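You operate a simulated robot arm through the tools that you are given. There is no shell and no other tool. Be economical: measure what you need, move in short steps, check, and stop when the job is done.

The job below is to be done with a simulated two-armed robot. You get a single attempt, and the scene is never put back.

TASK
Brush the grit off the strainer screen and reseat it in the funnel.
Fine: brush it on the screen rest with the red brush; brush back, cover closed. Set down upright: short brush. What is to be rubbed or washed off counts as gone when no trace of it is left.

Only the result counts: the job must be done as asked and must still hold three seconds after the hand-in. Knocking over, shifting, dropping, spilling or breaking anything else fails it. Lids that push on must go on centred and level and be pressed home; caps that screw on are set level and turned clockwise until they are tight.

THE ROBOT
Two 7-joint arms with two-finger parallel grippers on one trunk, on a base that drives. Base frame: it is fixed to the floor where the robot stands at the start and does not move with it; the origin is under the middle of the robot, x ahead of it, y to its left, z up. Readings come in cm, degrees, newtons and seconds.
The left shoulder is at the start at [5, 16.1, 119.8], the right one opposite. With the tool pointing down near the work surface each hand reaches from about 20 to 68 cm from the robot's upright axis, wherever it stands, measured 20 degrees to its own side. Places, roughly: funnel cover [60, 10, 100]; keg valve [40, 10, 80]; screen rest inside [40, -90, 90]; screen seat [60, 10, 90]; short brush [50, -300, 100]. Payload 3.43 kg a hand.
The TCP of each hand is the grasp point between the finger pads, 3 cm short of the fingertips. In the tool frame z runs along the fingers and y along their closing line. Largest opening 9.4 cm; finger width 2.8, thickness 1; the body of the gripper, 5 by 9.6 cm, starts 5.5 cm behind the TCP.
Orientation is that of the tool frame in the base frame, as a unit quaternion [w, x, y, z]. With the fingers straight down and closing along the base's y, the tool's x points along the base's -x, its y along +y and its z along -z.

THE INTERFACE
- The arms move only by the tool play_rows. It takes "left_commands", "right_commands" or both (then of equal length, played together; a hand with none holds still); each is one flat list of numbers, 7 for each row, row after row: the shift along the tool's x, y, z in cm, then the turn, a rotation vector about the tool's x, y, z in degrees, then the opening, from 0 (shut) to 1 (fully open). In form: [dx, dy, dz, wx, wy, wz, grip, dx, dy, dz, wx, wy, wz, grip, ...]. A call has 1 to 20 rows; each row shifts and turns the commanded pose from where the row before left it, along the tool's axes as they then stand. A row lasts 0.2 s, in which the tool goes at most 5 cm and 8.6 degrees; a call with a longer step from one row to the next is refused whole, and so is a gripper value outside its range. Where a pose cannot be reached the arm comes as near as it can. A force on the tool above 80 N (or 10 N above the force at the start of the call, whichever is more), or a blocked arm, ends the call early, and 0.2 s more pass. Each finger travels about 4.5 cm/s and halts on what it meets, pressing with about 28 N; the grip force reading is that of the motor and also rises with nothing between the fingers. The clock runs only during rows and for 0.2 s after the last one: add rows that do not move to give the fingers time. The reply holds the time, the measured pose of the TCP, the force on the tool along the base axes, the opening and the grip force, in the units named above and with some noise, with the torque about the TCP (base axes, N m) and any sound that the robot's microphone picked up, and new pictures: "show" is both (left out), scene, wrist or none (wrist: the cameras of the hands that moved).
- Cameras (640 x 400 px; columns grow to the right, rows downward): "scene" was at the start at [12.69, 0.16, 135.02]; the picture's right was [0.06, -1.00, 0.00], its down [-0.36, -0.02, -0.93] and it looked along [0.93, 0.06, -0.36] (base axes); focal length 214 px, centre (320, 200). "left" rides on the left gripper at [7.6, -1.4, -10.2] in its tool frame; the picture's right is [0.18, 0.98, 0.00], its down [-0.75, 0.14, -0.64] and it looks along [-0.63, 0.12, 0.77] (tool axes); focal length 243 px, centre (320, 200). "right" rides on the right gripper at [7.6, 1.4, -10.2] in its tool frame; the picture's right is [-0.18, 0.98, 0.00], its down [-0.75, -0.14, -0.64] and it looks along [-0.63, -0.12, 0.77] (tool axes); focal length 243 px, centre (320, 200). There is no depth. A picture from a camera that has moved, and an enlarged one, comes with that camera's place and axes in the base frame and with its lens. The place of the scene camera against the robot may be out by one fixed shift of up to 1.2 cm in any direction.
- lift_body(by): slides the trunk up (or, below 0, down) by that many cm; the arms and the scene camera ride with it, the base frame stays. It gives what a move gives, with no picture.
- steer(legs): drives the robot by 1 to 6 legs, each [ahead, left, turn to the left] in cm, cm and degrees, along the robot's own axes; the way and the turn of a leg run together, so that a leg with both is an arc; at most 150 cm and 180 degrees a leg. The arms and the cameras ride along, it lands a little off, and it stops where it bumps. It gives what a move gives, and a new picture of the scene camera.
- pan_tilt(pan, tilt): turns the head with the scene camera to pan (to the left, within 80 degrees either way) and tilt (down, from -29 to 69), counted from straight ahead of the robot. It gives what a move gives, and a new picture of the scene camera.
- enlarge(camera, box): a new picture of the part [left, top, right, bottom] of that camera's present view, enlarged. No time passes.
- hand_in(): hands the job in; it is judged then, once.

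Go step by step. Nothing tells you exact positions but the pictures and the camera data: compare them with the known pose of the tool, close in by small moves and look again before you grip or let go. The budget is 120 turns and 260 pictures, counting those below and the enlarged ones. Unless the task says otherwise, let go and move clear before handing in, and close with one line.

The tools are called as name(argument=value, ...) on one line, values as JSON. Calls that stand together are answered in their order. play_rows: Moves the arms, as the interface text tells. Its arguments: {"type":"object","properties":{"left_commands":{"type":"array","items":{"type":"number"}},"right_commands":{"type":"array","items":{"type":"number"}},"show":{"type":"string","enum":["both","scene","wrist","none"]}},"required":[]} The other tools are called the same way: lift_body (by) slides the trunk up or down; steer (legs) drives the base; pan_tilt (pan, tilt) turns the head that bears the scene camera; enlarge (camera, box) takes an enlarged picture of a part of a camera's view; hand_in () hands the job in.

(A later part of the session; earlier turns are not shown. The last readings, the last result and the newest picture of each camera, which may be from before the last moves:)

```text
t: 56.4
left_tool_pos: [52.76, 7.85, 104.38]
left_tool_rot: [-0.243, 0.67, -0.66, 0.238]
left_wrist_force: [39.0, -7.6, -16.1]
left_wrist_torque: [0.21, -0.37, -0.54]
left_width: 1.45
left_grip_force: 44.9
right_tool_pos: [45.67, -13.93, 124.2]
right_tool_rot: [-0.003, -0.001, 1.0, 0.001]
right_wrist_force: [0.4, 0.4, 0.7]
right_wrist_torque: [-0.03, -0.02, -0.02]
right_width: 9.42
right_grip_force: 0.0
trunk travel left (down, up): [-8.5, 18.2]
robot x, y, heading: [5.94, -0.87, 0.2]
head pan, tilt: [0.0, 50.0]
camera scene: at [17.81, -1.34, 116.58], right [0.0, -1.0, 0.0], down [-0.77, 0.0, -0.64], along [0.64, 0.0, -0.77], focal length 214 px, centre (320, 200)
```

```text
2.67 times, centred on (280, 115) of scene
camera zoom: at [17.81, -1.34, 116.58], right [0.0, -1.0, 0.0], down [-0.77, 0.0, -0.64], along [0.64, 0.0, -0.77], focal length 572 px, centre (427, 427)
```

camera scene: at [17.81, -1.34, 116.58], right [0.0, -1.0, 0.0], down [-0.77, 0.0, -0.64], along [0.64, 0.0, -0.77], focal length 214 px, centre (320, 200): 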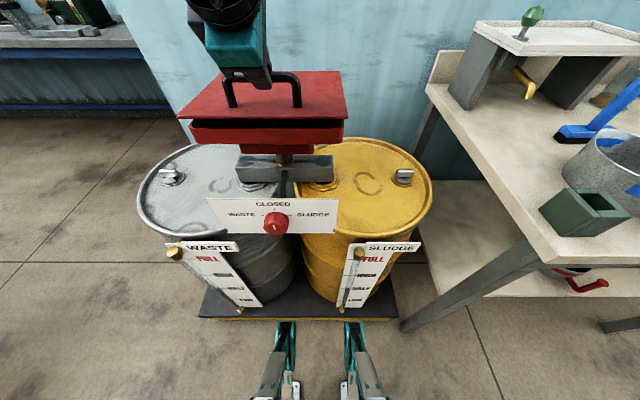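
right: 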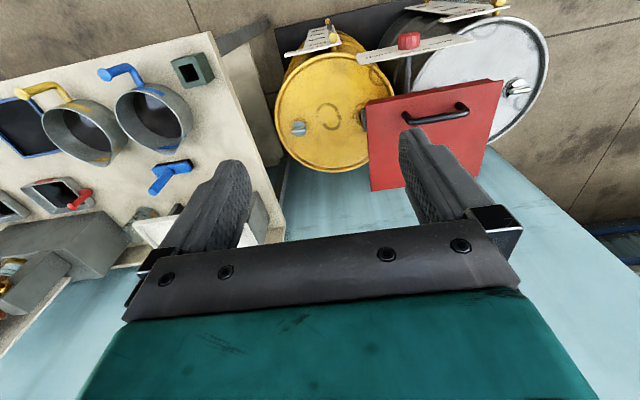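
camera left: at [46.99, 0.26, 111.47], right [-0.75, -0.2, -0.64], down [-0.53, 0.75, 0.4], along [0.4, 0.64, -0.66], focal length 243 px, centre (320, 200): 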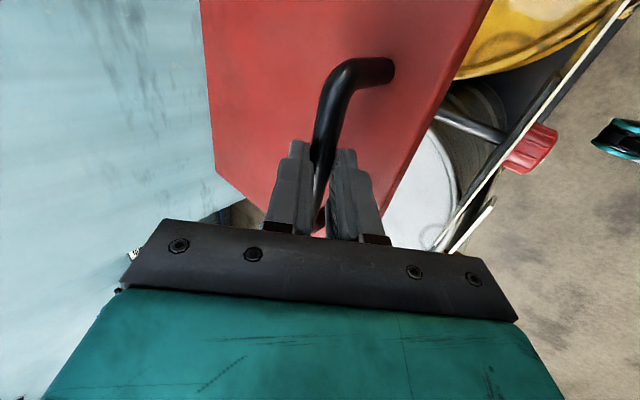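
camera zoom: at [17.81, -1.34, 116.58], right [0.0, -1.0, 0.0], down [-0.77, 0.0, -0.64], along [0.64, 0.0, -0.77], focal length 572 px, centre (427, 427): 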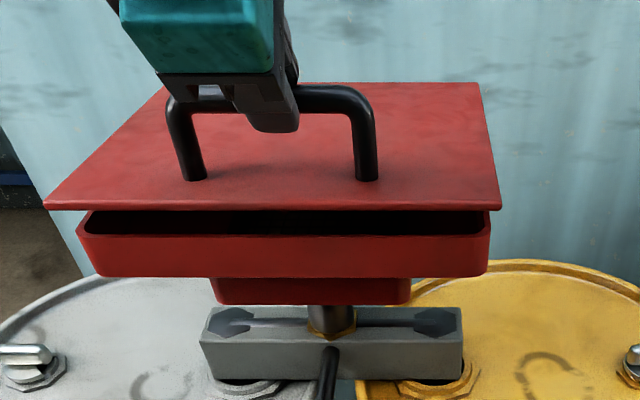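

The cover is hinged at the back near x≈70.5. I'll follow its arc around that hinge.

play_rows(left_commands=[0, -1.74, -0.57, 0, 0, 0, 0, 0, -1.74, -0.57, 0, 0, 0, 0, 0, -1.5, -0.38, 0, 0, 0, 0, 0, -1.5, -0.38, 0, 0, 0, 0, 0, 0, 0, 0, 0, 0, 0], show="scene")

```text
t: 57.6
left_tool_pos: [54.89, 8.31, 109.35]
left_tool_rot: [0.241, -0.663, 0.664, -0.248]
left_wrist_force: [-12.5, -37.3, 6.5]
left_wrist_torque: [-0.93, 0.17, -0.5]
left_width: 1.48
left_grip_force: 45.2
left hand out of reach, approached as far as the arm can: row 1, 2, 3, 4
right_tool_pos: [44.78, -14.31, 124.48]
right_tool_rot: [0.0, -0.001, 1.0, 0.003]
right_wrist_force: [-0.4, 0.9, 0.5]
right_wrist_torque: [0.01, -0.01, -0.03]
right_width: 9.42
right_grip_force: 0.0
trunk travel left (down, up): [-8.5, 18.2]
robot x, y, heading: [6.18, -0.54, 0.2]
head pan, tilt: [0.0, 50.0]
camera scene: at [17.12, -1.72, 116.7], right [0.0, -1.0, 0.0], down [-0.76, 0.0, -0.64], along [0.64, 0.01, -0.76], focal length 214 px, centre (320, 200)
```

scene: 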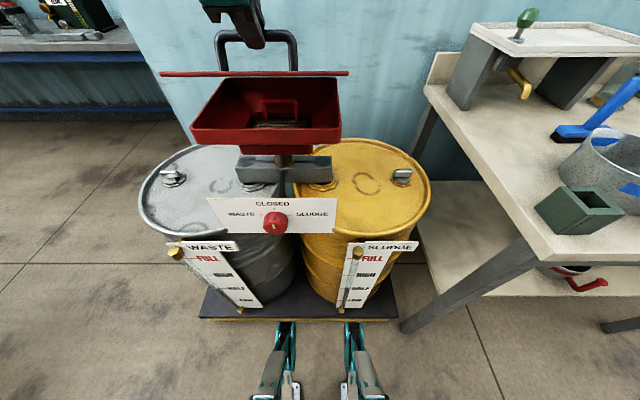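

The lid is at about 35° and the left arm is at its limit. I'll pitch the right hand forward with its fingers shut, to support the lid from below and push it open.

play_rows(right_commands=[0, 0, 0, 0, -8.5, 0, 0.7, 0, 0, 0, 0, -8.5, 0, 0.4, 0, 0, 0, 0, -8.5, 0, 0, 0, 0, 0, 0, -8.5, 0, 0, 0, 0, 0, 0, -8.5, 0, 0, 0, 0, 0, 0, -8.5, 0, 0, 0, 0, 0, 0, -8.5, 0, 0, 0, 0, 0, 0, -8.5, 0, 0, 0, 0, 0, 0, -8.5, 0, 0, 0, 0, 0, 0, -8.5, 0, 0], show="scene")

```text
t: 59.8
left_tool_pos: [55.01, 8.35, 109.37]
left_tool_rot: [-0.241, 0.664, -0.663, 0.248]
left_wrist_force: [-13.2, -35.1, 6.0]
left_wrist_torque: [-0.98, 0.19, -0.54]
left_width: 1.45
left_grip_force: 44.9
right_tool_pos: [44.82, -14.15, 124.57]
right_tool_rot: [0.677, 0.001, 0.736, 0.003]
right_wrist_force: [0.3, 0.9, 0.5]
right_wrist_torque: [0.0, 0.0, 0.0]
right_width: 0.0
right_grip_force: 27.5
trunk travel left (down, up): [-8.5, 18.2]
robot x, y, heading: [6.27, -0.82, 0.1]
head pan, tilt: [0.0, 50.0]
camera scene: at [17.1, -1.68, 116.69], right [0.0, -1.0, 0.0], down [-0.76, 0.0, -0.64], along [0.64, 0.01, -0.76], focal length 214 px, centre (320, 200)
```

scene: 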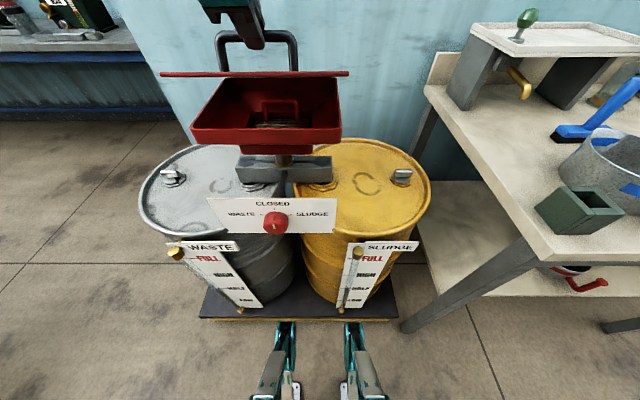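

play_rows(right_commands=[4, 0, 0, 0, 0, 0, 0, 4, 0, 0, 0, 0, 0, 0, 4, 0, 0, 0, 0, 0, 0, 4, 0, 0, 0, 0, 0, 0, 4, 0, 0, 0, 0, 0, 0, 0, 4, 0, 0, 0, 0, 0, 0, 4, 0, 0, 0, 0, 0, 0, 3.5, 0, 0, 0, 0, 0, 0, 0, 2, 0, 0, 0, 0], show="both")

```text
t: 61.8
left_tool_pos: [54.97, 8.51, 109.32]
left_tool_rot: [-0.241, 0.664, -0.664, 0.245]
left_wrist_force: [-14.2, -34.5, 4.7]
left_wrist_torque: [-0.84, 0.24, -0.64]
left_width: 1.45
left_grip_force: 45.1
right_tool_pos: [50.15, 0.9, 107.09]
right_tool_rot: [0.676, 0.0, 0.737, 0.003]
right_wrist_force: [-0.4, -0.2, 0.6]
right_wrist_torque: [0.03, -0.02, -0.02]
right_width: 0.01
right_grip_force: 27.8
right hand out of reach, approached as far as the arm can: row 2, 3, 4, 5
trunk travel left (down, up): [-8.5, 18.2]
robot x, y, heading: [6.18, -0.67, 0.4]
head pan, tilt: [0.0, 50.0]
camera scene: at [17.11, -1.66, 116.69], right [0.0, -1.0, 0.0], down [-0.76, 0.0, -0.64], along [0.64, 0.01, -0.76], focal length 214 px, centre (320, 200)
camera right: at [39.04, 2.27, 100.21], right [0.01, 0.98, 0.19], down [-0.57, -0.15, 0.81], along [0.82, -0.12, 0.56], focal length 243 px, centre (320, 200)
```

scene: 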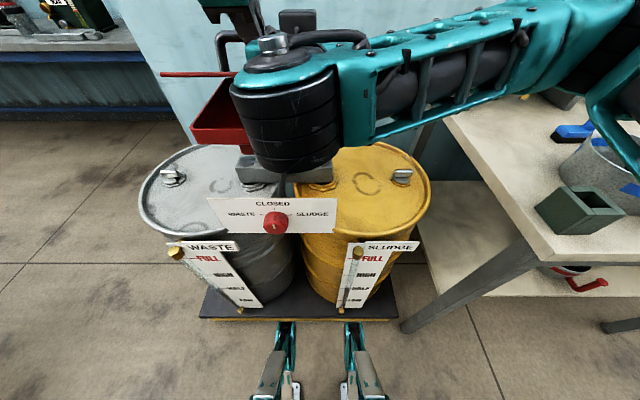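
right: 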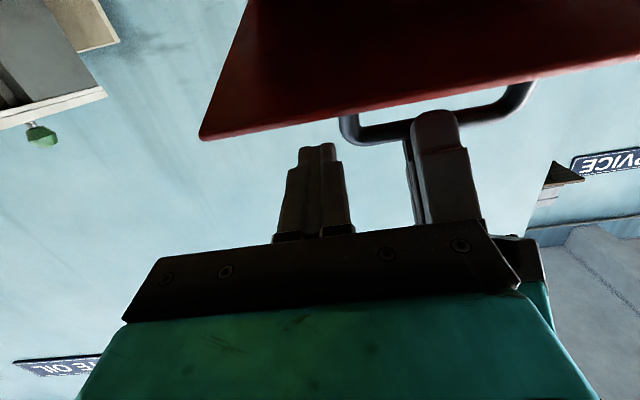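

The right fingertips sit just above the lid's lower edge. I'll back off, drop lower, then slide in beneath the edge.

play_rows(right_commands=[0, -0.5, -3, 0, 0, 0, 0, 0, -0.5, -3, 0, 0, 0, 0, 2, 0, 0, 0, 0, 0, 0, 2, 0, 0, 0, 0, 0, 0, 2, 0, 0, 0, 0, 0, 0, 0, 0, 0, 0, 0, 0, 0], show="wrist")

```text
t: 63.2
left_tool_pos: [54.99, 8.5, 109.25]
left_tool_rot: [-0.242, 0.664, -0.663, 0.246]
left_wrist_force: [-13.2, -32.9, 6.8]
left_wrist_torque: [-0.75, 0.17, -0.56]
left_width: 1.46
left_grip_force: 45.2
right_tool_pos: [43.64, -0.3, 101.7]
right_tool_rot: [0.676, 0.001, 0.737, 0.002]
right_wrist_force: [-0.6, -0.5, 0.1]
right_wrist_torque: [-0.01, 0.01, 0.0]
right_width: 0.01
right_grip_force: 27.7
trunk travel left (down, up): [-8.5, 18.2]
robot x, y, heading: [6.36, -0.96, 0.4]
head pan, tilt: [0.0, 50.0]
camera right: at [32.57, 1.26, 94.73], right [0.01, 0.98, 0.19], down [-0.58, -0.15, 0.8], along [0.82, -0.12, 0.56], focal length 243 px, centre (320, 200)
```

right: 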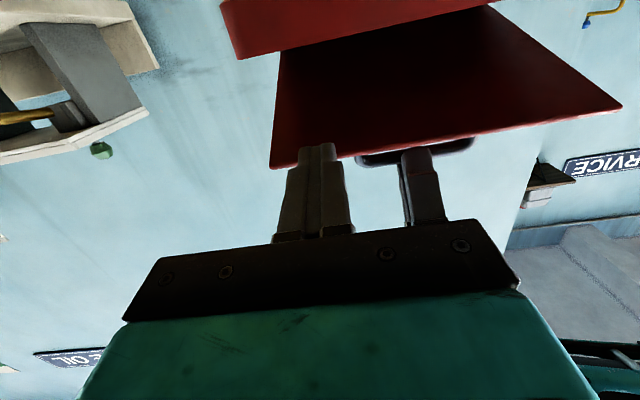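

I can see the gap between the lid edge and the funnel rim. I'll slip the fingertips in between at z≈100 and begin lifting.

play_rows(right_commands=[1, -0.4, 0, 0, 0, 0, 0, 0, 0, 3, 0, 0, 0, 0, 0, 0, 3, 0, 0, 0, 0, 0, 0, 2.8, 0, 0, 0, 0, 0, 0, 0, 0, 0, 0, 0], show="both")

```text
t: 64.4
left_tool_pos: [54.84, 8.43, 109.45]
left_tool_rot: [-0.242, 0.665, -0.663, 0.246]
left_wrist_force: [-13.3, -32.6, 6.3]
left_wrist_torque: [-0.77, 0.17, -0.57]
left_width: 1.46
left_grip_force: 44.4
right_tool_pos: [52.21, -0.58, 99.92]
right_tool_rot: [0.676, 0.001, 0.737, 0.003]
right_wrist_force: [0.6, 0.1, 0.1]
right_wrist_torque: [0.0, 0.01, 0.0]
right_width: 0.01
right_grip_force: 28.2
trunk travel left (down, up): [-8.5, 18.2]
robot x, y, heading: [6.36, -0.66, 0.0]
head pan, tilt: [0.0, 50.0]
camera scene: at [17.11, -1.65, 116.69], right [0.0, -1.0, 0.0], down [-0.76, 0.0, -0.64], along [0.64, 0.0, -0.76], focal length 214 px, centre (320, 200)
camera right: at [41.29, 0.91, 92.95], right [0.01, 0.98, 0.19], down [-0.58, -0.15, 0.8], along [0.82, -0.12, 0.56], focal length 243 px, centre (320, 200)
```

scene: 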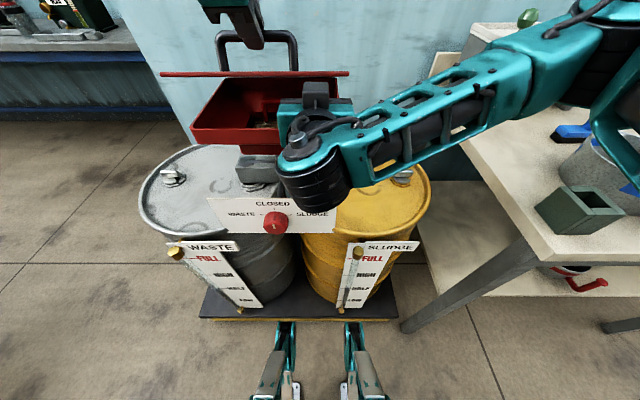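
right: 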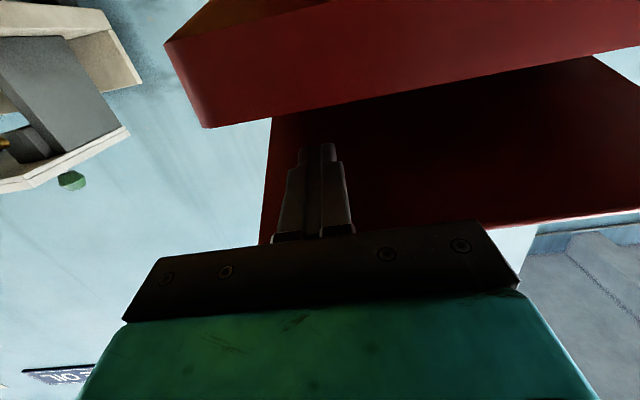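

The fingertips are under the lid. I'll rise until they touch it.

play_rows(right_commands=[-1, 0, 0, 0, 0, 0, 0, -1, 0, 0, 0, 0, 0, 0, -0.7, 0, 0, 0, 0, 0, 0, -0.5, 0, 0, 0, 0, 0, 0, -0.4, 0, 0, 0, 0, 0, 0], show="wrist")

```text
t: 65.6
left_tool_pos: [55.44, 8.59, 110.04]
left_tool_rot: [-0.246, 0.664, -0.657, 0.257]
left_wrist_force: [19.5, -26.9, 43.3]
left_wrist_torque: [0.31, -1.11, -0.96]
left_width: 1.45
left_grip_force: 44.7
right_tool_pos: [52.56, -0.69, 102.18]
right_tool_rot: [0.664, -0.007, 0.748, -0.002]
right_wrist_force: [-17.9, -1.8, -49.4]
right_wrist_torque: [0.31, 1.38, 0.56]
right_width: 0.02
right_grip_force: 28.5
trunk travel left (down, up): [-8.5, 18.2]
robot x, y, heading: [6.76, -0.39, -0.1]
head pan, tilt: [0.0, 50.0]
camera right: at [41.39, 0.74, 95.67], right [0.02, 0.99, 0.17], down [-0.55, -0.13, 0.83], along [0.84, -0.11, 0.54], focal length 243 px, centre (320, 200)
```

right: 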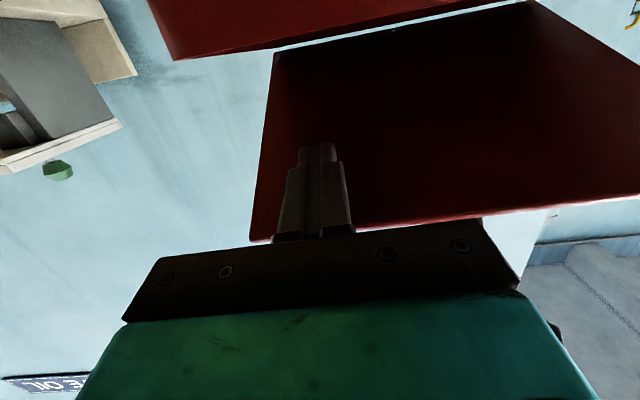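

The right hand is now holding up the lid, so I'll open the left hand and back it out.

play_rows(left_commands=[0, 0, 0, 0, 0, 0, 0.3, 0, 0, 0, 0, 0, 0, 0.35, 0, 0, -1, 0, 0, 0, 0.35, 0, 0, -3, 0, 0, 0, 0.35, 0, 0, -3, 0, 0, 0, 0.35, 0, 0, -3, 0, 0, 0, 0.35], show="both")

```text
t: 67.0
left_tool_pos: [48.84, 9.06, 116.74]
left_tool_rot: [-0.243, 0.669, -0.66, 0.239]
left_wrist_force: [0.7, 0.0, -0.9]
left_wrist_torque: [-0.01, 0.0, 0.0]
left_width: 3.27
left_grip_force: 0.1
right_tool_pos: [52.76, -0.24, 103.49]
right_tool_rot: [0.676, 0.0, 0.737, 0.001]
right_wrist_force: [-0.8, -0.5, 0.0]
right_wrist_torque: [0.01, -0.01, -0.02]
right_width: 0.0
right_grip_force: 28.0
trunk travel left (down, up): [-8.5, 18.2]
robot x, y, heading: [6.45, -1.06, 0.3]
head pan, tilt: [0.0, 50.0]
camera scene: at [17.31, -1.26, 116.67], right [0.0, -1.0, 0.0], down [-0.77, 0.0, -0.64], along [0.64, 0.0, -0.77], focal length 214 px, centre (320, 200)
camera left: at [43.5, 1.43, 125.44], right [-0.75, -0.19, -0.63], down [-0.53, 0.75, 0.4], along [0.39, 0.64, -0.66], focal length 243 px, centre (320, 200)
```

scene: 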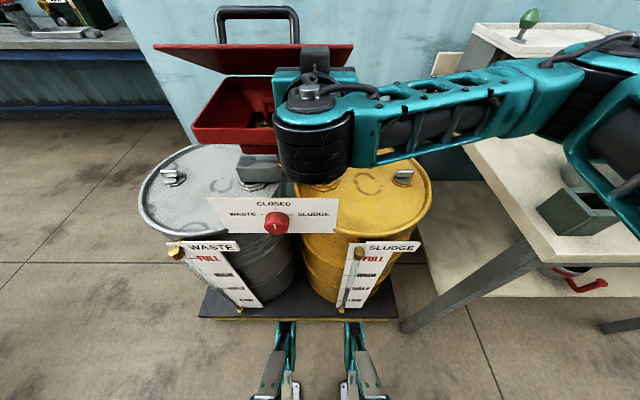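
left: 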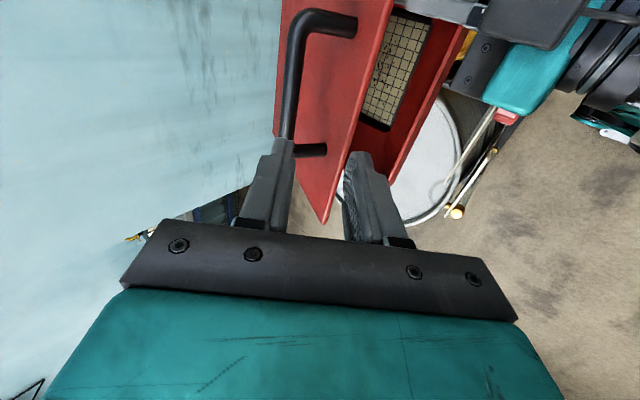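

The lid stays where it is, and the mesh screen is visible in the funnel. I'll move the left hand clear and push the lid up and back with the right.

play_rows(left_commands=[0, 3, -2, 0, 0, 0, 0.35, 0, 3, -2, 0, 0, 0, 0.35, 0, 0, 0, 0, 0, 0, 0.35, 0, 0, 0, 0, 0, 0, 0.35, 0, 0, 0, 0, 0, 0, 0.35, 0, 0, 0, 0, 0, 0, 0.35, 0, 0, 0, 0, 0, 0, 0.35, 0, 0, 0, 0, 0, 0, 0.35], right_commands=[0, 0, 0, 0, 0, 0, 0, -1.7, 0, 1.2, 0, 0, 0, 0, -1.8, 0, 1.3, 0, 0, 0, 0, -1.5, 0, 1.5, 0, 0, 0, 0, -1.5, 0, 1.5, 0, 0, 0, 0, -1, 0, 2, 0, 0, 0, 0, -1, 0, 2, 0, 0, 0, 0, 0, 0, 0, 0, 0, 0, 0], show="both")

```text
t: 68.8
left_tool_pos: [41.7, 9.04, 116.0]
left_tool_rot: [-0.244, 0.669, -0.66, 0.241]
left_wrist_force: [-0.6, -0.2, 0.0]
left_wrist_torque: [0.0, 0.03, -0.02]
left_width: 3.29
left_grip_force: 0.1
right_tool_pos: [62.84, -0.19, 111.08]
right_tool_rot: [0.676, -0.001, 0.737, 0.001]
right_wrist_force: [-2.8, 0.7, 0.6]
right_wrist_torque: [-0.01, -0.04, -0.01]
right_width: 0.0
right_grip_force: 27.8
trunk travel left (down, up): [-8.5, 18.2]
robot x, y, heading: [5.89, -0.52, 0.4]
head pan, tilt: [0.0, 50.0]
camera scene: at [17.28, -1.28, 116.67], right [0.0, -1.0, 0.0], down [-0.77, 0.0, -0.64], along [0.64, 0.0, -0.77], focal length 214 px, centre (320, 200)
camera right: at [51.92, 1.18, 104.19], right [0.02, 0.98, 0.18], down [-0.57, -0.14, 0.81], along [0.82, -0.12, 0.56], focal length 243 px, centre (320, 200)
camera left: at [36.34, 1.29, 124.65], right [-0.75, -0.2, -0.63], down [-0.53, 0.75, 0.4], along [0.39, 0.64, -0.66], focal length 243 px, centre (320, 200)
```

scene: 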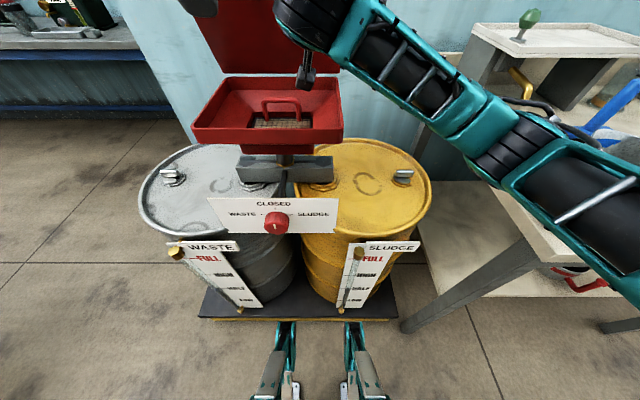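
right: 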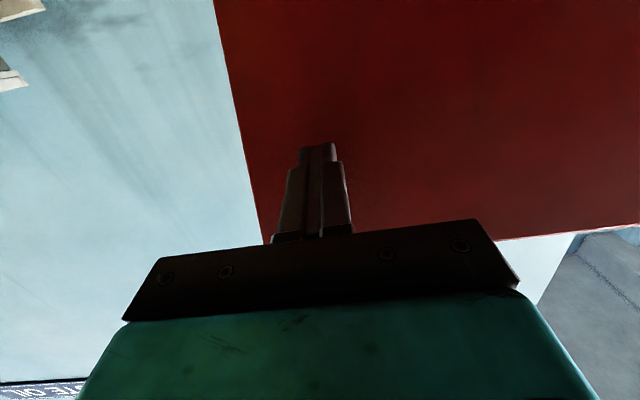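
left: 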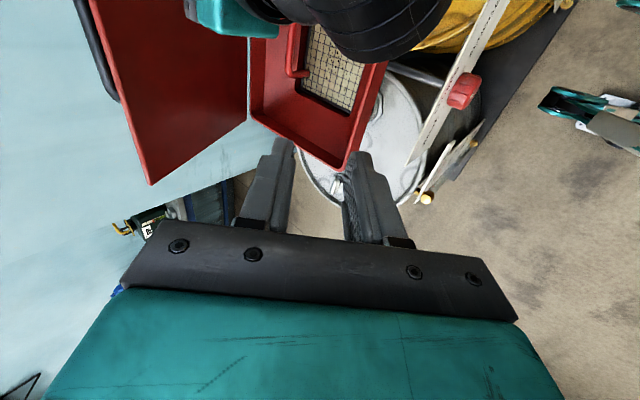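

The lid is almost vertical, and the screen's own red loop handle is visible. I'll keep pushing until the lid is past vertical.

play_rows(right_commands=[-0.5, 0, 2, 0, 0, 0, 0, 0, 0, 2, 0, 0, 0, 0, 0, 0, 2, 0, 0, 0, 0, 0, 0, 2, 0, 0, 0, 0, 0, 0, 1.5, 0, 0, 0, 0, 0, 0, 0, 0, 0, 0, 0], show="scene")

```text
t: 70.2
left_tool_pos: [41.17, 8.91, 116.12]
left_tool_rot: [-0.245, 0.669, -0.659, 0.242]
left_wrist_force: [-0.5, -0.3, 0.2]
left_wrist_torque: [0.04, 0.0, -0.02]
left_width: 3.31
left_grip_force: 0.2
right_tool_pos: [71.93, -0.22, 110.7]
right_tool_rot: [0.674, 0.0, 0.739, 0.0]
right_wrist_force: [-46.2, -8.4, -13.4]
right_wrist_torque: [-0.24, 0.52, -0.24]
right_width: 0.0
right_grip_force: 28.0
trunk travel left (down, up): [-8.5, 18.2]
robot x, y, heading: [5.85, -1.01, 0.1]
head pan, tilt: [0.0, 50.0]
camera scene: at [16.85, -1.38, 116.69], right [0.0, -1.0, 0.0], down [-0.76, 0.0, -0.65], along [0.65, 0.0, -0.76], focal length 214 px, centre (320, 200)
```

scene: 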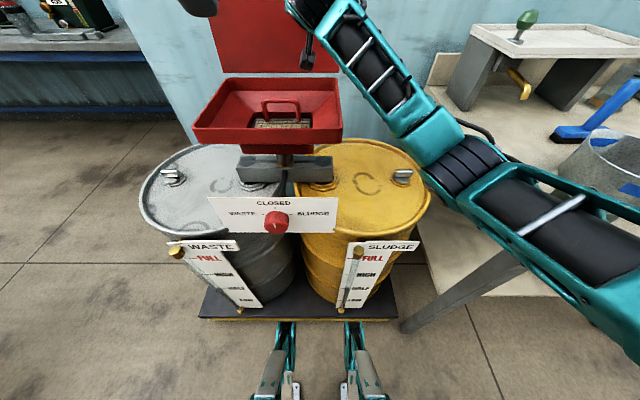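

The lid has reached its stop past vertical. I'll withdraw the right hand and look into the funnel.

play_rows(right_commands=[0, 0, -3, 0, 0, 0, 0, 0, 0, -4, 0, 0, 0, 0, 0, -2, -4, 0, 0, 0, 0, 0, -3, -4, 0, 0, 0, 0, 0, -4, -3, 0, 0, 0, 0, 0, -4, -3, 0, 0, 0, 0, 0, -4, -3, 0, 0, 0, 0, -3, -3, -3, 0, 0, 0, 0, -3, 0, -3, 0, 0, 0, 0, 0, 0, 0, 0, 0, 0, 0], show="scene")

enlarge(camera="scene", box=[180, 0, 380, 160])

enlarge(camera="left", box=[200, 0, 440, 180])

```text
refused: row 8 steps farther than a row can; nothing moved
```

```text
2.50 times, centred on (280, 80) of scene
camera zoom: at [16.85, -1.38, 116.69], right [0.0, -1.0, 0.0], down [-0.76, 0.0, -0.65], along [0.65, 0.0, -0.76], focal length 536 px, centre (420, 500)
```

zoom: 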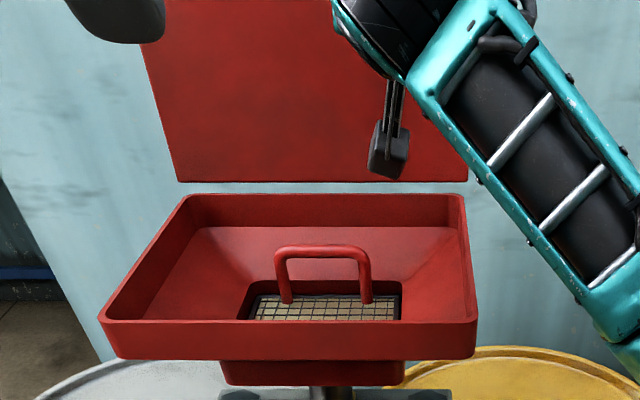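

```text
2.22 times, centred on (320, 90) of left
camera zoom: at [35.88, 1.17, 124.77], right [-0.75, -0.19, -0.64], down [-0.53, 0.75, 0.4], along [0.4, 0.64, -0.66], focal length 539 px, centre (320, 444)
```

zoom: 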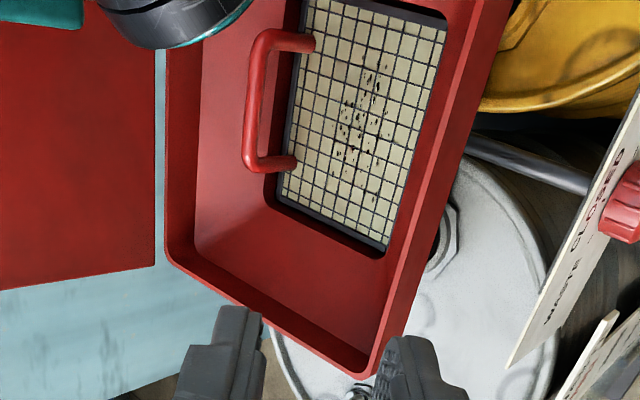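

The screen has a red loop handle along y at its rear edge, with grit in the middle. I'll withdraw the right hand in smaller steps.

play_rows(right_commands=[0, 0, -3, 0, 0, 0, 0, 0, 0, -4, 0, 0, 0, 0, 0, -2, -4, 0, 0, 0, 0, 0, -2.5, -4, 0, 0, 0, 0, 0, -3.5, -3, 0, 0, 0, 0, 0, -3.5, -3, 0, 0, 0, 0, 0, -3.5, -3, 0, 0, 0, 0, -3, -2, -2, 0, 0, 0, 0, -3, 0, -2, 0, 0, 0, 0, 0, 0, 0, 0, 0, 0, 0], show="scene")

```text
t: 72.4
left_tool_pos: [41.72, 8.95, 115.98]
left_tool_rot: [-0.243, 0.669, -0.66, 0.24]
left_wrist_force: [-0.8, 0.4, -0.1]
left_wrist_torque: [-0.02, 0.01, -0.02]
left_width: 3.3
left_grip_force: 0.1
right_tool_pos: [46.43, -16.87, 119.38]
right_tool_rot: [0.676, 0.0, 0.737, 0.0]
right_wrist_force: [0.3, 0.8, 0.3]
right_wrist_torque: [-0.03, 0.01, -0.04]
right_width: 0.02
right_grip_force: 27.8
right hand out of reach, approached as far as the arm can: row 7, 8, 9
trunk travel left (down, up): [-8.5, 18.2]
robot x, y, heading: [6.45, -0.88, 0.2]
head pan, tilt: [0.0, 50.0]
camera scene: at [17.28, -1.25, 116.67], right [0.0, -1.0, 0.0], down [-0.77, 0.0, -0.64], along [0.64, 0.0, -0.77], focal length 214 px, centre (320, 200)
```

scene: 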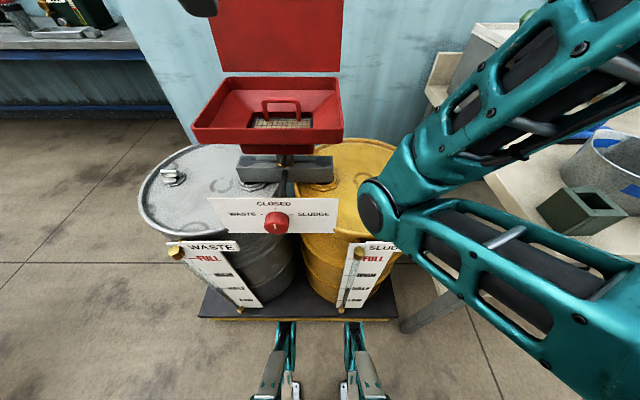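

The lid stays open. Triangulating the screen's handle bar gives about [66.5, 7.9, 94.1]. I'll bring the left hand over it with less pitch.

play_rows(left_commands=[0.2, -2.5, 2, -5, 0, 0, 0.35, 0.2, -2.5, 2, -5, 0, 0, 0.35, 0.2, -2.7, 2, -5, 0, 0, 0.35, 0.2, -2.9, 1.5, -5, 0, 0, 0.35, 0.2, -3, 1, 0, 0, 0, 0.35, 0, 0, 0, 0, 0, 0, 0.35], show="both")

```text
t: 73.8
left_tool_pos: [55.65, 14.81, 114.76]
left_tool_rot: [-0.143, 0.697, -0.688, 0.143]
left_wrist_force: [-0.6, 0.2, -0.1]
left_wrist_torque: [0.02, -0.02, -0.02]
left_width: 3.29
left_grip_force: 0.0
left hand out of reach, approached as far as the arm can: row 2, 3, 4, 5
right_tool_pos: [46.49, -16.87, 119.37]
right_tool_rot: [0.677, 0.0, 0.736, 0.0]
right_wrist_force: [-0.9, -0.7, -0.1]
right_wrist_torque: [-0.01, 0.01, 0.01]
right_width: 0.0
right_grip_force: 28.4
trunk travel left (down, up): [-8.5, 18.2]
robot x, y, heading: [6.28, -0.96, 0.1]
head pan, tilt: [0.0, 50.0]
camera scene: at [17.27, -1.32, 116.67], right [0.0, -1.0, 0.0], down [-0.77, 0.0, -0.64], along [0.64, 0.0, -0.77], focal length 214 px, centre (320, 200)
camera left: at [52.97, 6.99, 124.67], right [-0.9, -0.2, -0.39], down [-0.39, 0.75, 0.53], along [0.19, 0.63, -0.75], focal length 243 px, centre (320, 200)
```

scene: 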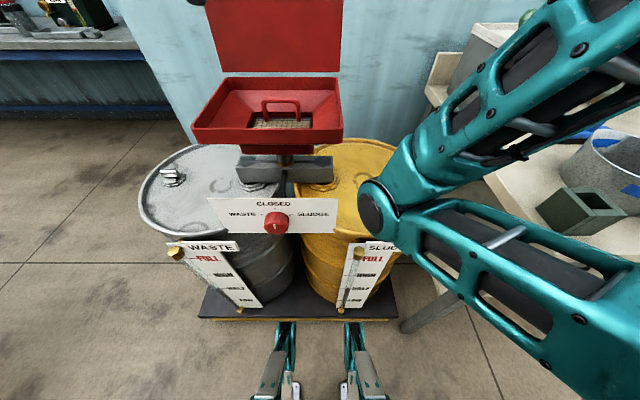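
left: 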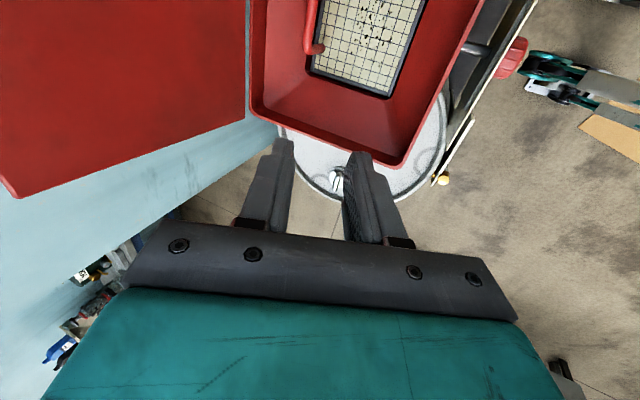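

The arm drifts to its own side near its reach limit. I'll shift the base 8 cm right so that the screen sits in the left arm's better sector.

steer(legs=[[0, -8, 0]])

play_rows(left_commands=[0, 0, 2, 0, 0, 0, 0.35, 0, 0, 2, 0, 0, 0, 0.35, 0, 0, 2, 0, 0, 0, 0.35, 0, -1.5, 2, 0, 0, 0, 0.35, 0, -1.5, 1.5, 0, 0, 0, 0.35, 0, 0, 0, 0, 0, 0, 0.35], show="both")

```text
t: 74.8
left_tool_pos: [55.66, 6.51, 114.71]
left_tool_rot: [-0.143, 0.697, -0.688, 0.143]
left_wrist_force: [0.1, -0.3, 0.0]
left_wrist_torque: [0.03, -0.05, -0.01]
left_width: 3.29
left_grip_force: 0.1
right_tool_pos: [46.43, -25.13, 119.37]
right_tool_rot: [0.676, 0.001, 0.737, 0.0]
right_wrist_force: [0.6, -0.2, 0.1]
right_wrist_torque: [0.03, -0.03, -0.03]
right_width: 0.01
right_grip_force: 28.0
trunk travel left (down, up): [-8.5, 18.2]
robot x, y, heading: [6.42, -9.02, 0.1]
head pan, tilt: [0.0, 50.0]
camera scene: at [17.3, -9.41, 116.67], right [0.0, -1.0, 0.0], down [-0.77, 0.0, -0.64], along [0.64, 0.0, -0.77], focal length 214 px, centre (320, 200)
```

scene: 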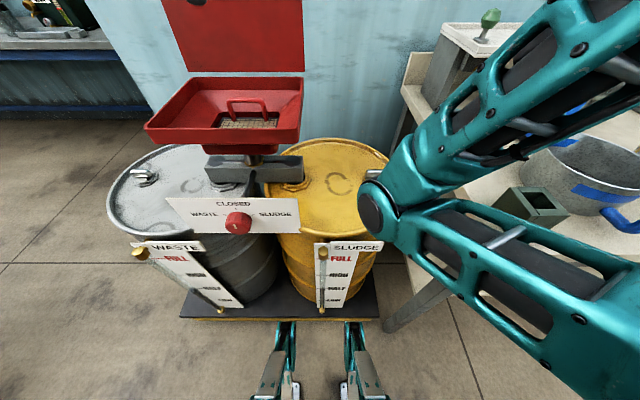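

```text
t: 76.2
left_tool_pos: [60.23, 6.55, 107.96]
left_tool_rot: [-0.144, 0.697, -0.687, 0.143]
left_wrist_force: [-0.2, -0.1, 0.6]
left_wrist_torque: [0.03, 0.0, 0.03]
left_width: 3.3
left_grip_force: 0.0
left hand out of reach, approached as far as the arm can: row 5
right_tool_pos: [46.43, -24.99, 119.31]
right_tool_rot: [0.676, 0.0, 0.737, 0.0]
right_wrist_force: [-0.2, 0.5, -0.1]
right_wrist_torque: [-0.01, 0.02, 0.05]
right_width: 0.0
right_grip_force: 28.2
trunk travel left (down, up): [-8.5, 18.2]
robot x, y, heading: [6.4, -9.26, 0.1]
head pan, tilt: [0.0, 50.0]
camera scene: at [17.29, -9.37, 116.66], right [0.0, -1.0, 0.0], down [-0.77, 0.0, -0.64], along [0.64, 0.0, -0.77], focal length 214 px, centre (320, 200)
camera left: at [57.61, -0.98, 117.91], right [-0.9, -0.2, -0.39], down [-0.39, 0.75, 0.53], along [0.19, 0.63, -0.75], focal length 243 px, centre (320, 200)
```

scene: 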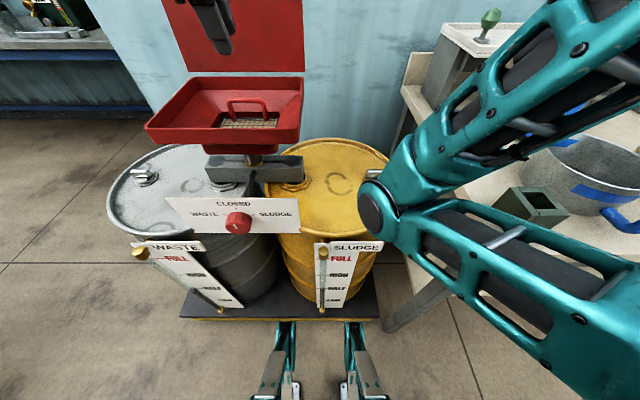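
left: 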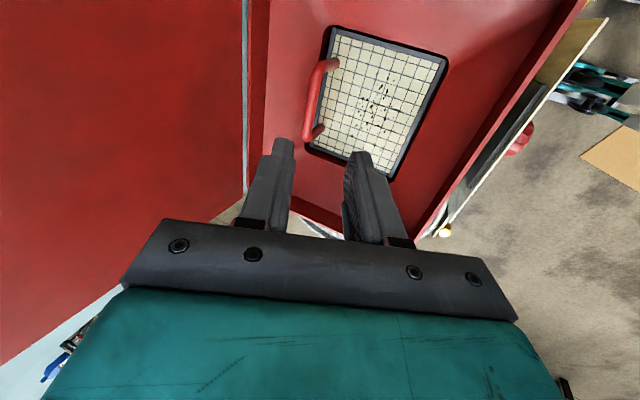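

The bar is about [67, 7.3, 93.5], close to the hand's pointing line. I'll advance 9 cm and look again.

play_rows(left_commands=[-0.3, -0.2, 3, 0, 0, 0, 0.35, -0.3, -0.2, 3, 0, 0, 0, 0.35, 0, 0, 3, 0, 0, 0, 0.35, 0, 0, 0, 0, 0, 0, 0.35], show="both")

enlarge(camera="left", box=[220, 40, 420, 240])

enlarge(camera="scene", box=[140, 20, 340, 160])

```text
t: 77.2
left_tool_pos: [63.73, 7.68, 99.64]
left_tool_rot: [-0.143, 0.696, -0.688, 0.144]
left_wrist_force: [0.6, 0.9, -0.3]
left_wrist_torque: [-0.02, 0.01, 0.01]
left_width: 3.3
left_grip_force: 0.1
left hand out of reach, approached as far as the arm can: row 3
right_tool_pos: [46.5, -25.03, 119.4]
right_tool_rot: [0.676, 0.0, 0.737, 0.0]
right_wrist_force: [-0.5, 0.4, 0.3]
right_wrist_torque: [0.02, -0.01, -0.01]
right_width: 0.03
right_grip_force: 27.9
trunk travel left (down, up): [-8.5, 18.2]
robot x, y, heading: [6.31, -9.08, 0.2]
head pan, tilt: [0.0, 50.0]
camera scene: at [17.3, -9.37, 116.67], right [0.0, -1.0, 0.0], down [-0.77, 0.0, -0.64], along [0.64, 0.0, -0.77], focal length 214 px, centre (320, 200)
camera left: at [61.04, 0.05, 109.7], right [-0.9, -0.2, -0.39], down [-0.39, 0.75, 0.53], along [0.19, 0.63, -0.75], focal length 243 px, centre (320, 200)
```

scene: 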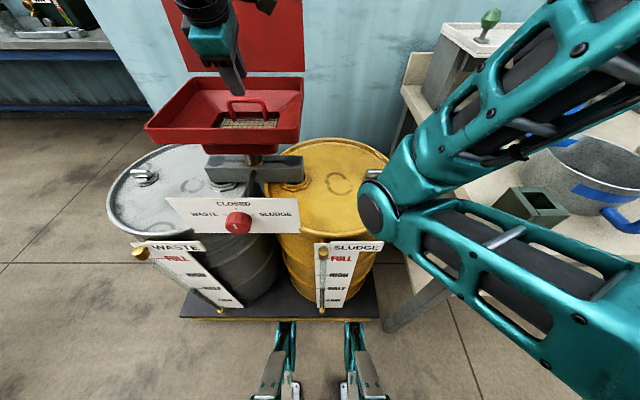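
left: 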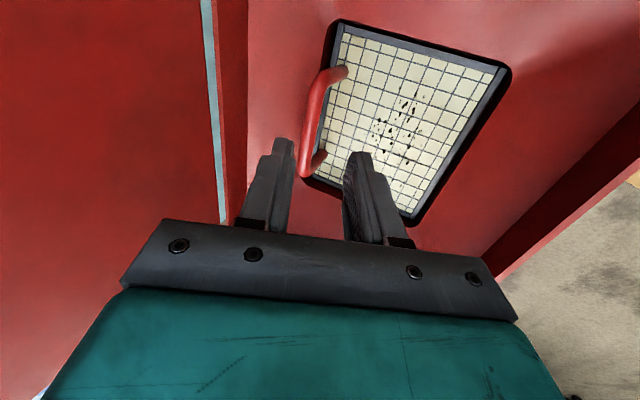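

```text
2.00 times, centred on (320, 140) of left
camera zoom: at [61.04, 0.05, 109.7], right [-0.9, -0.2, -0.39], down [-0.39, 0.75, 0.53], along [0.19, 0.63, -0.75], focal length 485 px, centre (320, 320)
```

zoom: 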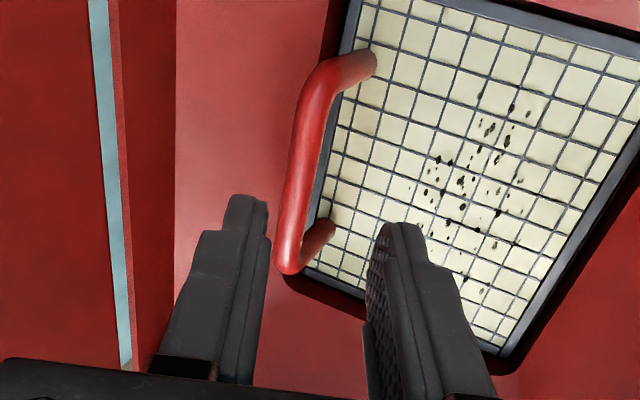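

```text
2.86 times, centred on (240, 90) of scene
camera zoom: at [17.3, -9.37, 116.67], right [0.0, -1.0, 0.0], down [-0.77, 0.0, -0.64], along [0.64, 0.0, -0.77], focal length 613 px, centre (549, 514)
```

zoom: 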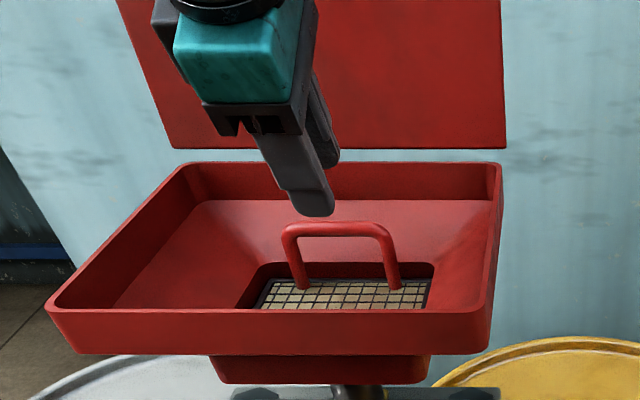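

The alignment is good but the arm is near its reach limit. Raising the trunk a few cm should put the shoulder level with the wrist and gain reach.

lift_body(by=5)

play_rows(left_commands=[0.1, -0.3, 2.5, 0, 0, 0, 0.35, 0.1, -0.3, 2.5, 0, 0, 0, 0.35, 0.1, -0.2, 2, 0, 0, 0, 0.35, 0, 0, 0, 0, 0, 0, 0.35], show="wrist")

```text
t: 78.2
left_tool_pos: [63.66, 7.53, 104.77]
left_tool_rot: [-0.143, 0.697, -0.688, 0.143]
left_wrist_force: [0.1, 0.6, 0.0]
left_wrist_torque: [-0.02, -0.03, -0.03]
left_width: 3.29
left_grip_force: 0.2
right_tool_pos: [46.43, -24.97, 124.31]
right_tool_rot: [0.677, 0.0, 0.736, 0.0]
right_wrist_force: [0.4, 0.7, -0.9]
right_wrist_torque: [-0.02, 0.03, 0.02]
right_width: 0.0
right_grip_force: 27.7
trunk travel left (down, up): [-13.5, 13.2]
robot x, y, heading: [6.33, -8.63, 0.4]
head pan, tilt: [0.0, 50.0]
```

```text
t: 79.2
left_tool_pos: [65.08, 9.35, 98.94]
left_tool_rot: [-0.144, 0.696, -0.689, 0.145]
left_wrist_force: [-0.3, 0.0, 0.7]
left_wrist_torque: [0.05, -0.01, 0.01]
left_width: 3.27
left_grip_force: 0.0
left hand out of reach, approached as far as the arm can: row 1, 2, 3
right_tool_pos: [46.5, -25.04, 124.23]
right_tool_rot: [0.677, 0.002, 0.736, -0.001]
right_wrist_force: [0.7, 0.2, -0.3]
right_wrist_torque: [-0.03, 0.02, 0.0]
right_width: 0.01
right_grip_force: 27.8
trunk travel left (down, up): [-13.5, 13.2]
robot x, y, heading: [5.95, -9.18, 0.1]
head pan, tilt: [0.0, 50.0]
camera left: at [62.33, 1.79, 108.86], right [-0.9, -0.2, -0.39], down [-0.39, 0.75, 0.53], along [0.19, 0.63, -0.75], focal length 243 px, centre (320, 200)
```

left: 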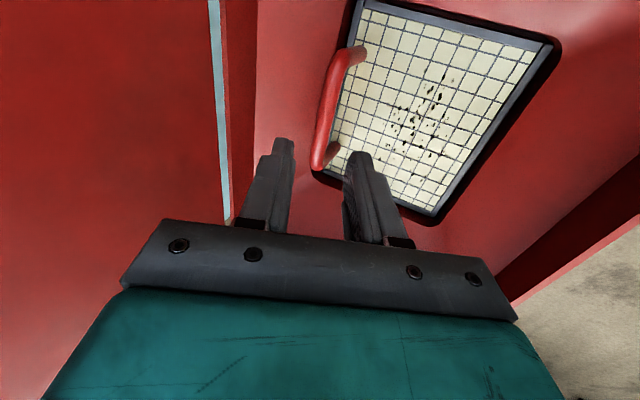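

The arm still drifts to its own side, so I'll strafe another 6 cm to the right to give it a better angle.

play_rows(left_commands=[0, 0, -2, 0, 0, 0, 0.35, 0, 0, -2, 0, 0, 0, 0.35], show="none")

steer(legs=[[0, -6, 0]])

play_rows(left_commands=[-1, -0.6, 2, 0, 0, 0, 0.35, -1, -0.5, 2, 0, 0, 0, 0.35, -1, -0.3, 1.5, 0, 0, 0, 0.35, -1, 0, 0, 0, 0, 0, 0.35, 0, 0, 0, 0, 0, 0, 0.35], show="wrist")

```text
t: 79.8
left_tool_pos: [63.37, 9.28, 102.58]
left_tool_rot: [-0.143, 0.697, -0.688, 0.143]
left_wrist_force: [-1.1, 0.7, -0.3]
left_wrist_torque: [-0.01, -0.01, 0.0]
left_width: 3.29
left_grip_force: 0.1
right_tool_pos: [46.3, -25.06, 124.36]
right_tool_rot: [0.676, 0.0, 0.737, 0.0]
right_wrist_force: [-0.7, 0.4, -0.4]
right_wrist_torque: [-0.02, 0.01, 0.02]
right_width: 0.02
right_grip_force: 28.7
trunk travel left (down, up): [-13.5, 13.2]
robot x, y, heading: [6.1, -8.92, 0.3]
head pan, tilt: [0.0, 50.0]
```

```text
t: 80.7
left_tool_pos: [63.28, 3.44, 102.63]
left_tool_rot: [-0.144, 0.696, -0.689, 0.144]
left_wrist_force: [-1.0, 0.3, 0.6]
left_wrist_torque: [0.02, 0.01, -0.04]
left_width: 3.3
left_grip_force: 0.0
right_tool_pos: [46.54, -31.06, 124.24]
right_tool_rot: [0.676, 0.001, 0.737, 0.0]
right_wrist_force: [-0.9, -0.1, -0.2]
right_wrist_torque: [0.01, 0.0, -0.01]
right_width: 0.0
right_grip_force: 28.2
trunk travel left (down, up): [-13.5, 13.2]
robot x, y, heading: [5.93, -14.97, -0.2]
head pan, tilt: [0.0, 50.0]
camera scene: at [17.3, -15.34, 121.67], right [0.0, -1.0, 0.0], down [-0.77, 0.0, -0.64], along [0.64, 0.0, -0.77], focal length 214 px, centre (320, 200)
```

scene: 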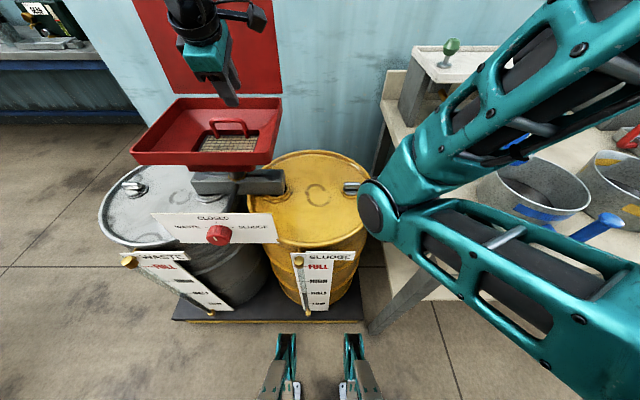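

```text
t: 81.9
left_tool_pos: [66.78, 7.55, 98.06]
left_tool_rot: [-0.142, 0.697, -0.688, 0.143]
left_wrist_force: [0.7, 0.2, -0.4]
left_wrist_torque: [-0.02, 0.03, 0.01]
left_width: 3.31
left_grip_force: 0.0
right_tool_pos: [46.48, -30.83, 124.3]
right_tool_rot: [0.676, 0.0, 0.737, 0.001]
right_wrist_force: [0.6, 0.1, 0.3]
right_wrist_torque: [0.02, 0.03, 0.01]
right_width: 0.0
right_grip_force: 27.8
trunk travel left (down, up): [-13.5, 13.2]
robot x, y, heading: [6.19, -15.11, 0.3]
head pan, tilt: [0.0, 50.0]
camera left: at [64.17, -0.08, 108.06], right [-0.9, -0.2, -0.39], down [-0.39, 0.75, 0.53], along [0.19, 0.63, -0.75], focal length 243 px, centre (320, 200)
```

left: 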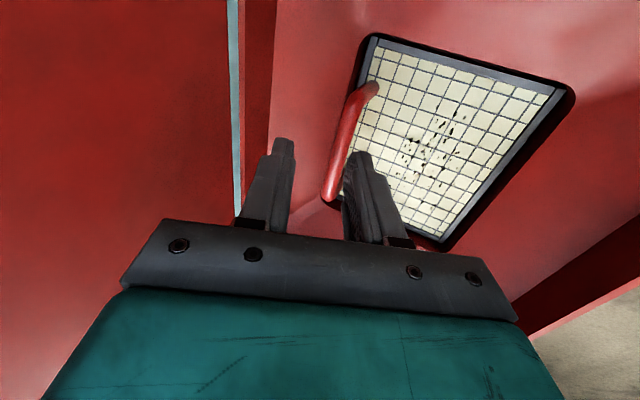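

Reach is fine now. The bar is 1.5 cm nearer than the finger line, so I'll correct, narrow the opening and advance partway.

play_rows(left_commands=[0.2, 1, 0, 0, 0, 0, 0.28, 0, 0.8, 0.5, 0, 0, 0, 0.28, 0, 0, 1.3, 0, 0, 0, 0.28, 0, 0, 0, 0, 0, 0, 0.28], show="wrist")

enlarge(camera="left", box=[220, 80, 420, 240])

enlarge(camera="scene", box=[120, 60, 300, 200])

```text
t: 82.9
left_tool_pos: [65.82, 7.18, 95.66]
left_tool_rot: [-0.144, 0.697, -0.688, 0.144]
left_wrist_force: [-0.4, -0.7, 0.3]
left_wrist_torque: [0.02, 0.04, 0.01]
left_width: 2.65
left_grip_force: 0.1
right_tool_pos: [46.52, -30.96, 124.3]
right_tool_rot: [0.675, -0.001, 0.738, 0.001]
right_wrist_force: [-0.2, -0.1, -0.1]
right_wrist_torque: [0.0, 0.0, -0.02]
right_width: 0.0
right_grip_force: 27.9
trunk travel left (down, up): [-13.5, 13.2]
robot x, y, heading: [6.23, -15.01, 0.1]
head pan, tilt: [0.0, 50.0]
camera left: at [63.23, -0.29, 105.66], right [-0.9, -0.2, -0.39], down [-0.39, 0.75, 0.53], along [0.19, 0.63, -0.75], focal length 243 px, centre (320, 200)
```

left: 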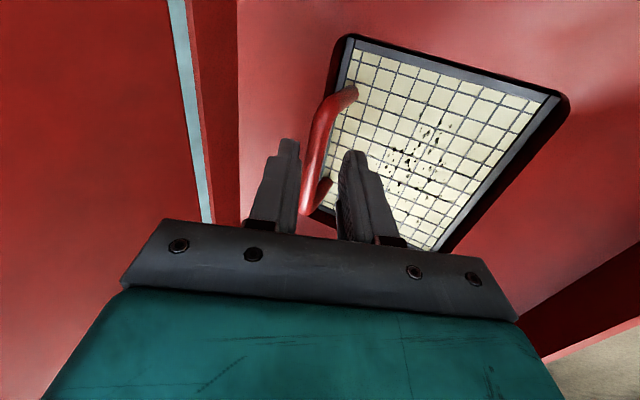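

```text
2.50 times, centred on (320, 160) of left
camera zoom: at [63.23, -0.29, 105.66], right [-0.9, -0.2, -0.39], down [-0.39, 0.75, 0.53], along [0.19, 0.63, -0.75], focal length 606 px, centre (320, 300)
```

zoom: 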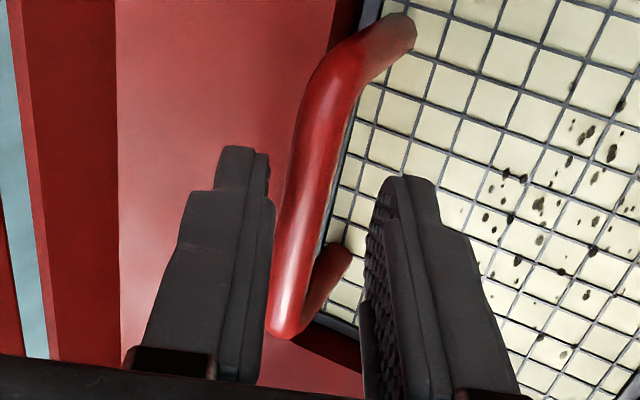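

```text
2.86 times, centred on (210, 130) of scene
camera zoom: at [17.3, -15.29, 121.67], right [0.0, -1.0, 0.0], down [-0.77, 0.0, -0.64], along [0.64, 0.0, -0.77], focal length 613 px, centre (634, 400)
```

zoom: 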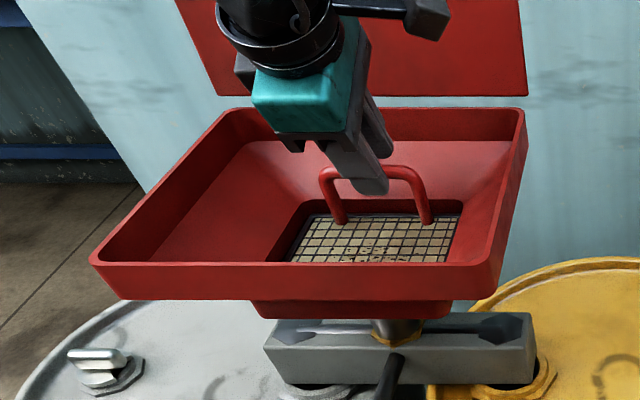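

The fingers straddle the screen's bar. I'll advance 1.4 cm and close.

play_rows(left_commands=[0, -0.2, 0.8, 0, 0, 0, 0.28, 0, 0, 0.6, 0, 0, 0, 0.28, 0, 0, 0, 0, 0, 0, 0.1, 0, 0, 0, 0, 0, 0, 0, 0, 0, 0, 0, 0, 0, 0], show="wrist")

```text
t: 84.1
left_tool_pos: [66.6, 7.3, 94.57]
left_tool_rot: [-0.143, 0.696, -0.689, 0.145]
left_wrist_force: [2.6, 0.8, 2.6]
left_wrist_torque: [0.35, -0.05, -0.14]
left_width: 1.31
left_grip_force: 28.3
right_tool_pos: [46.34, -30.98, 124.28]
right_tool_rot: [0.676, 0.0, 0.737, 0.0]
right_wrist_force: [-0.9, -0.2, 0.3]
right_wrist_torque: [0.01, 0.02, -0.03]
right_width: 0.02
right_grip_force: 28.1
trunk travel left (down, up): [-13.5, 13.2]
robot x, y, heading: [6.09, -14.79, 0.2]
head pan, tilt: [0.0, 50.0]
camera left: at [63.95, -0.31, 104.48], right [-0.9, -0.19, -0.39], down [-0.39, 0.75, 0.53], along [0.19, 0.63, -0.75], focal length 243 px, centre (320, 200)
```

left: 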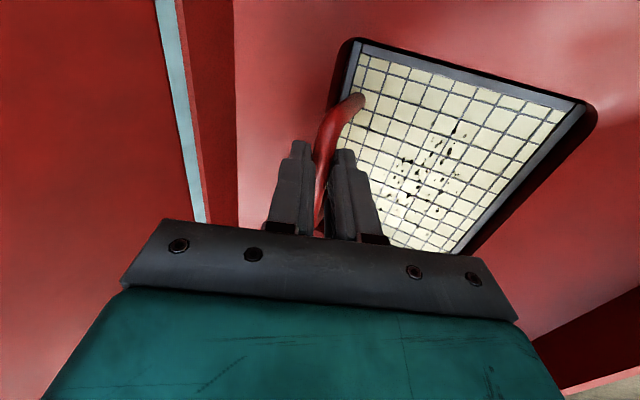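

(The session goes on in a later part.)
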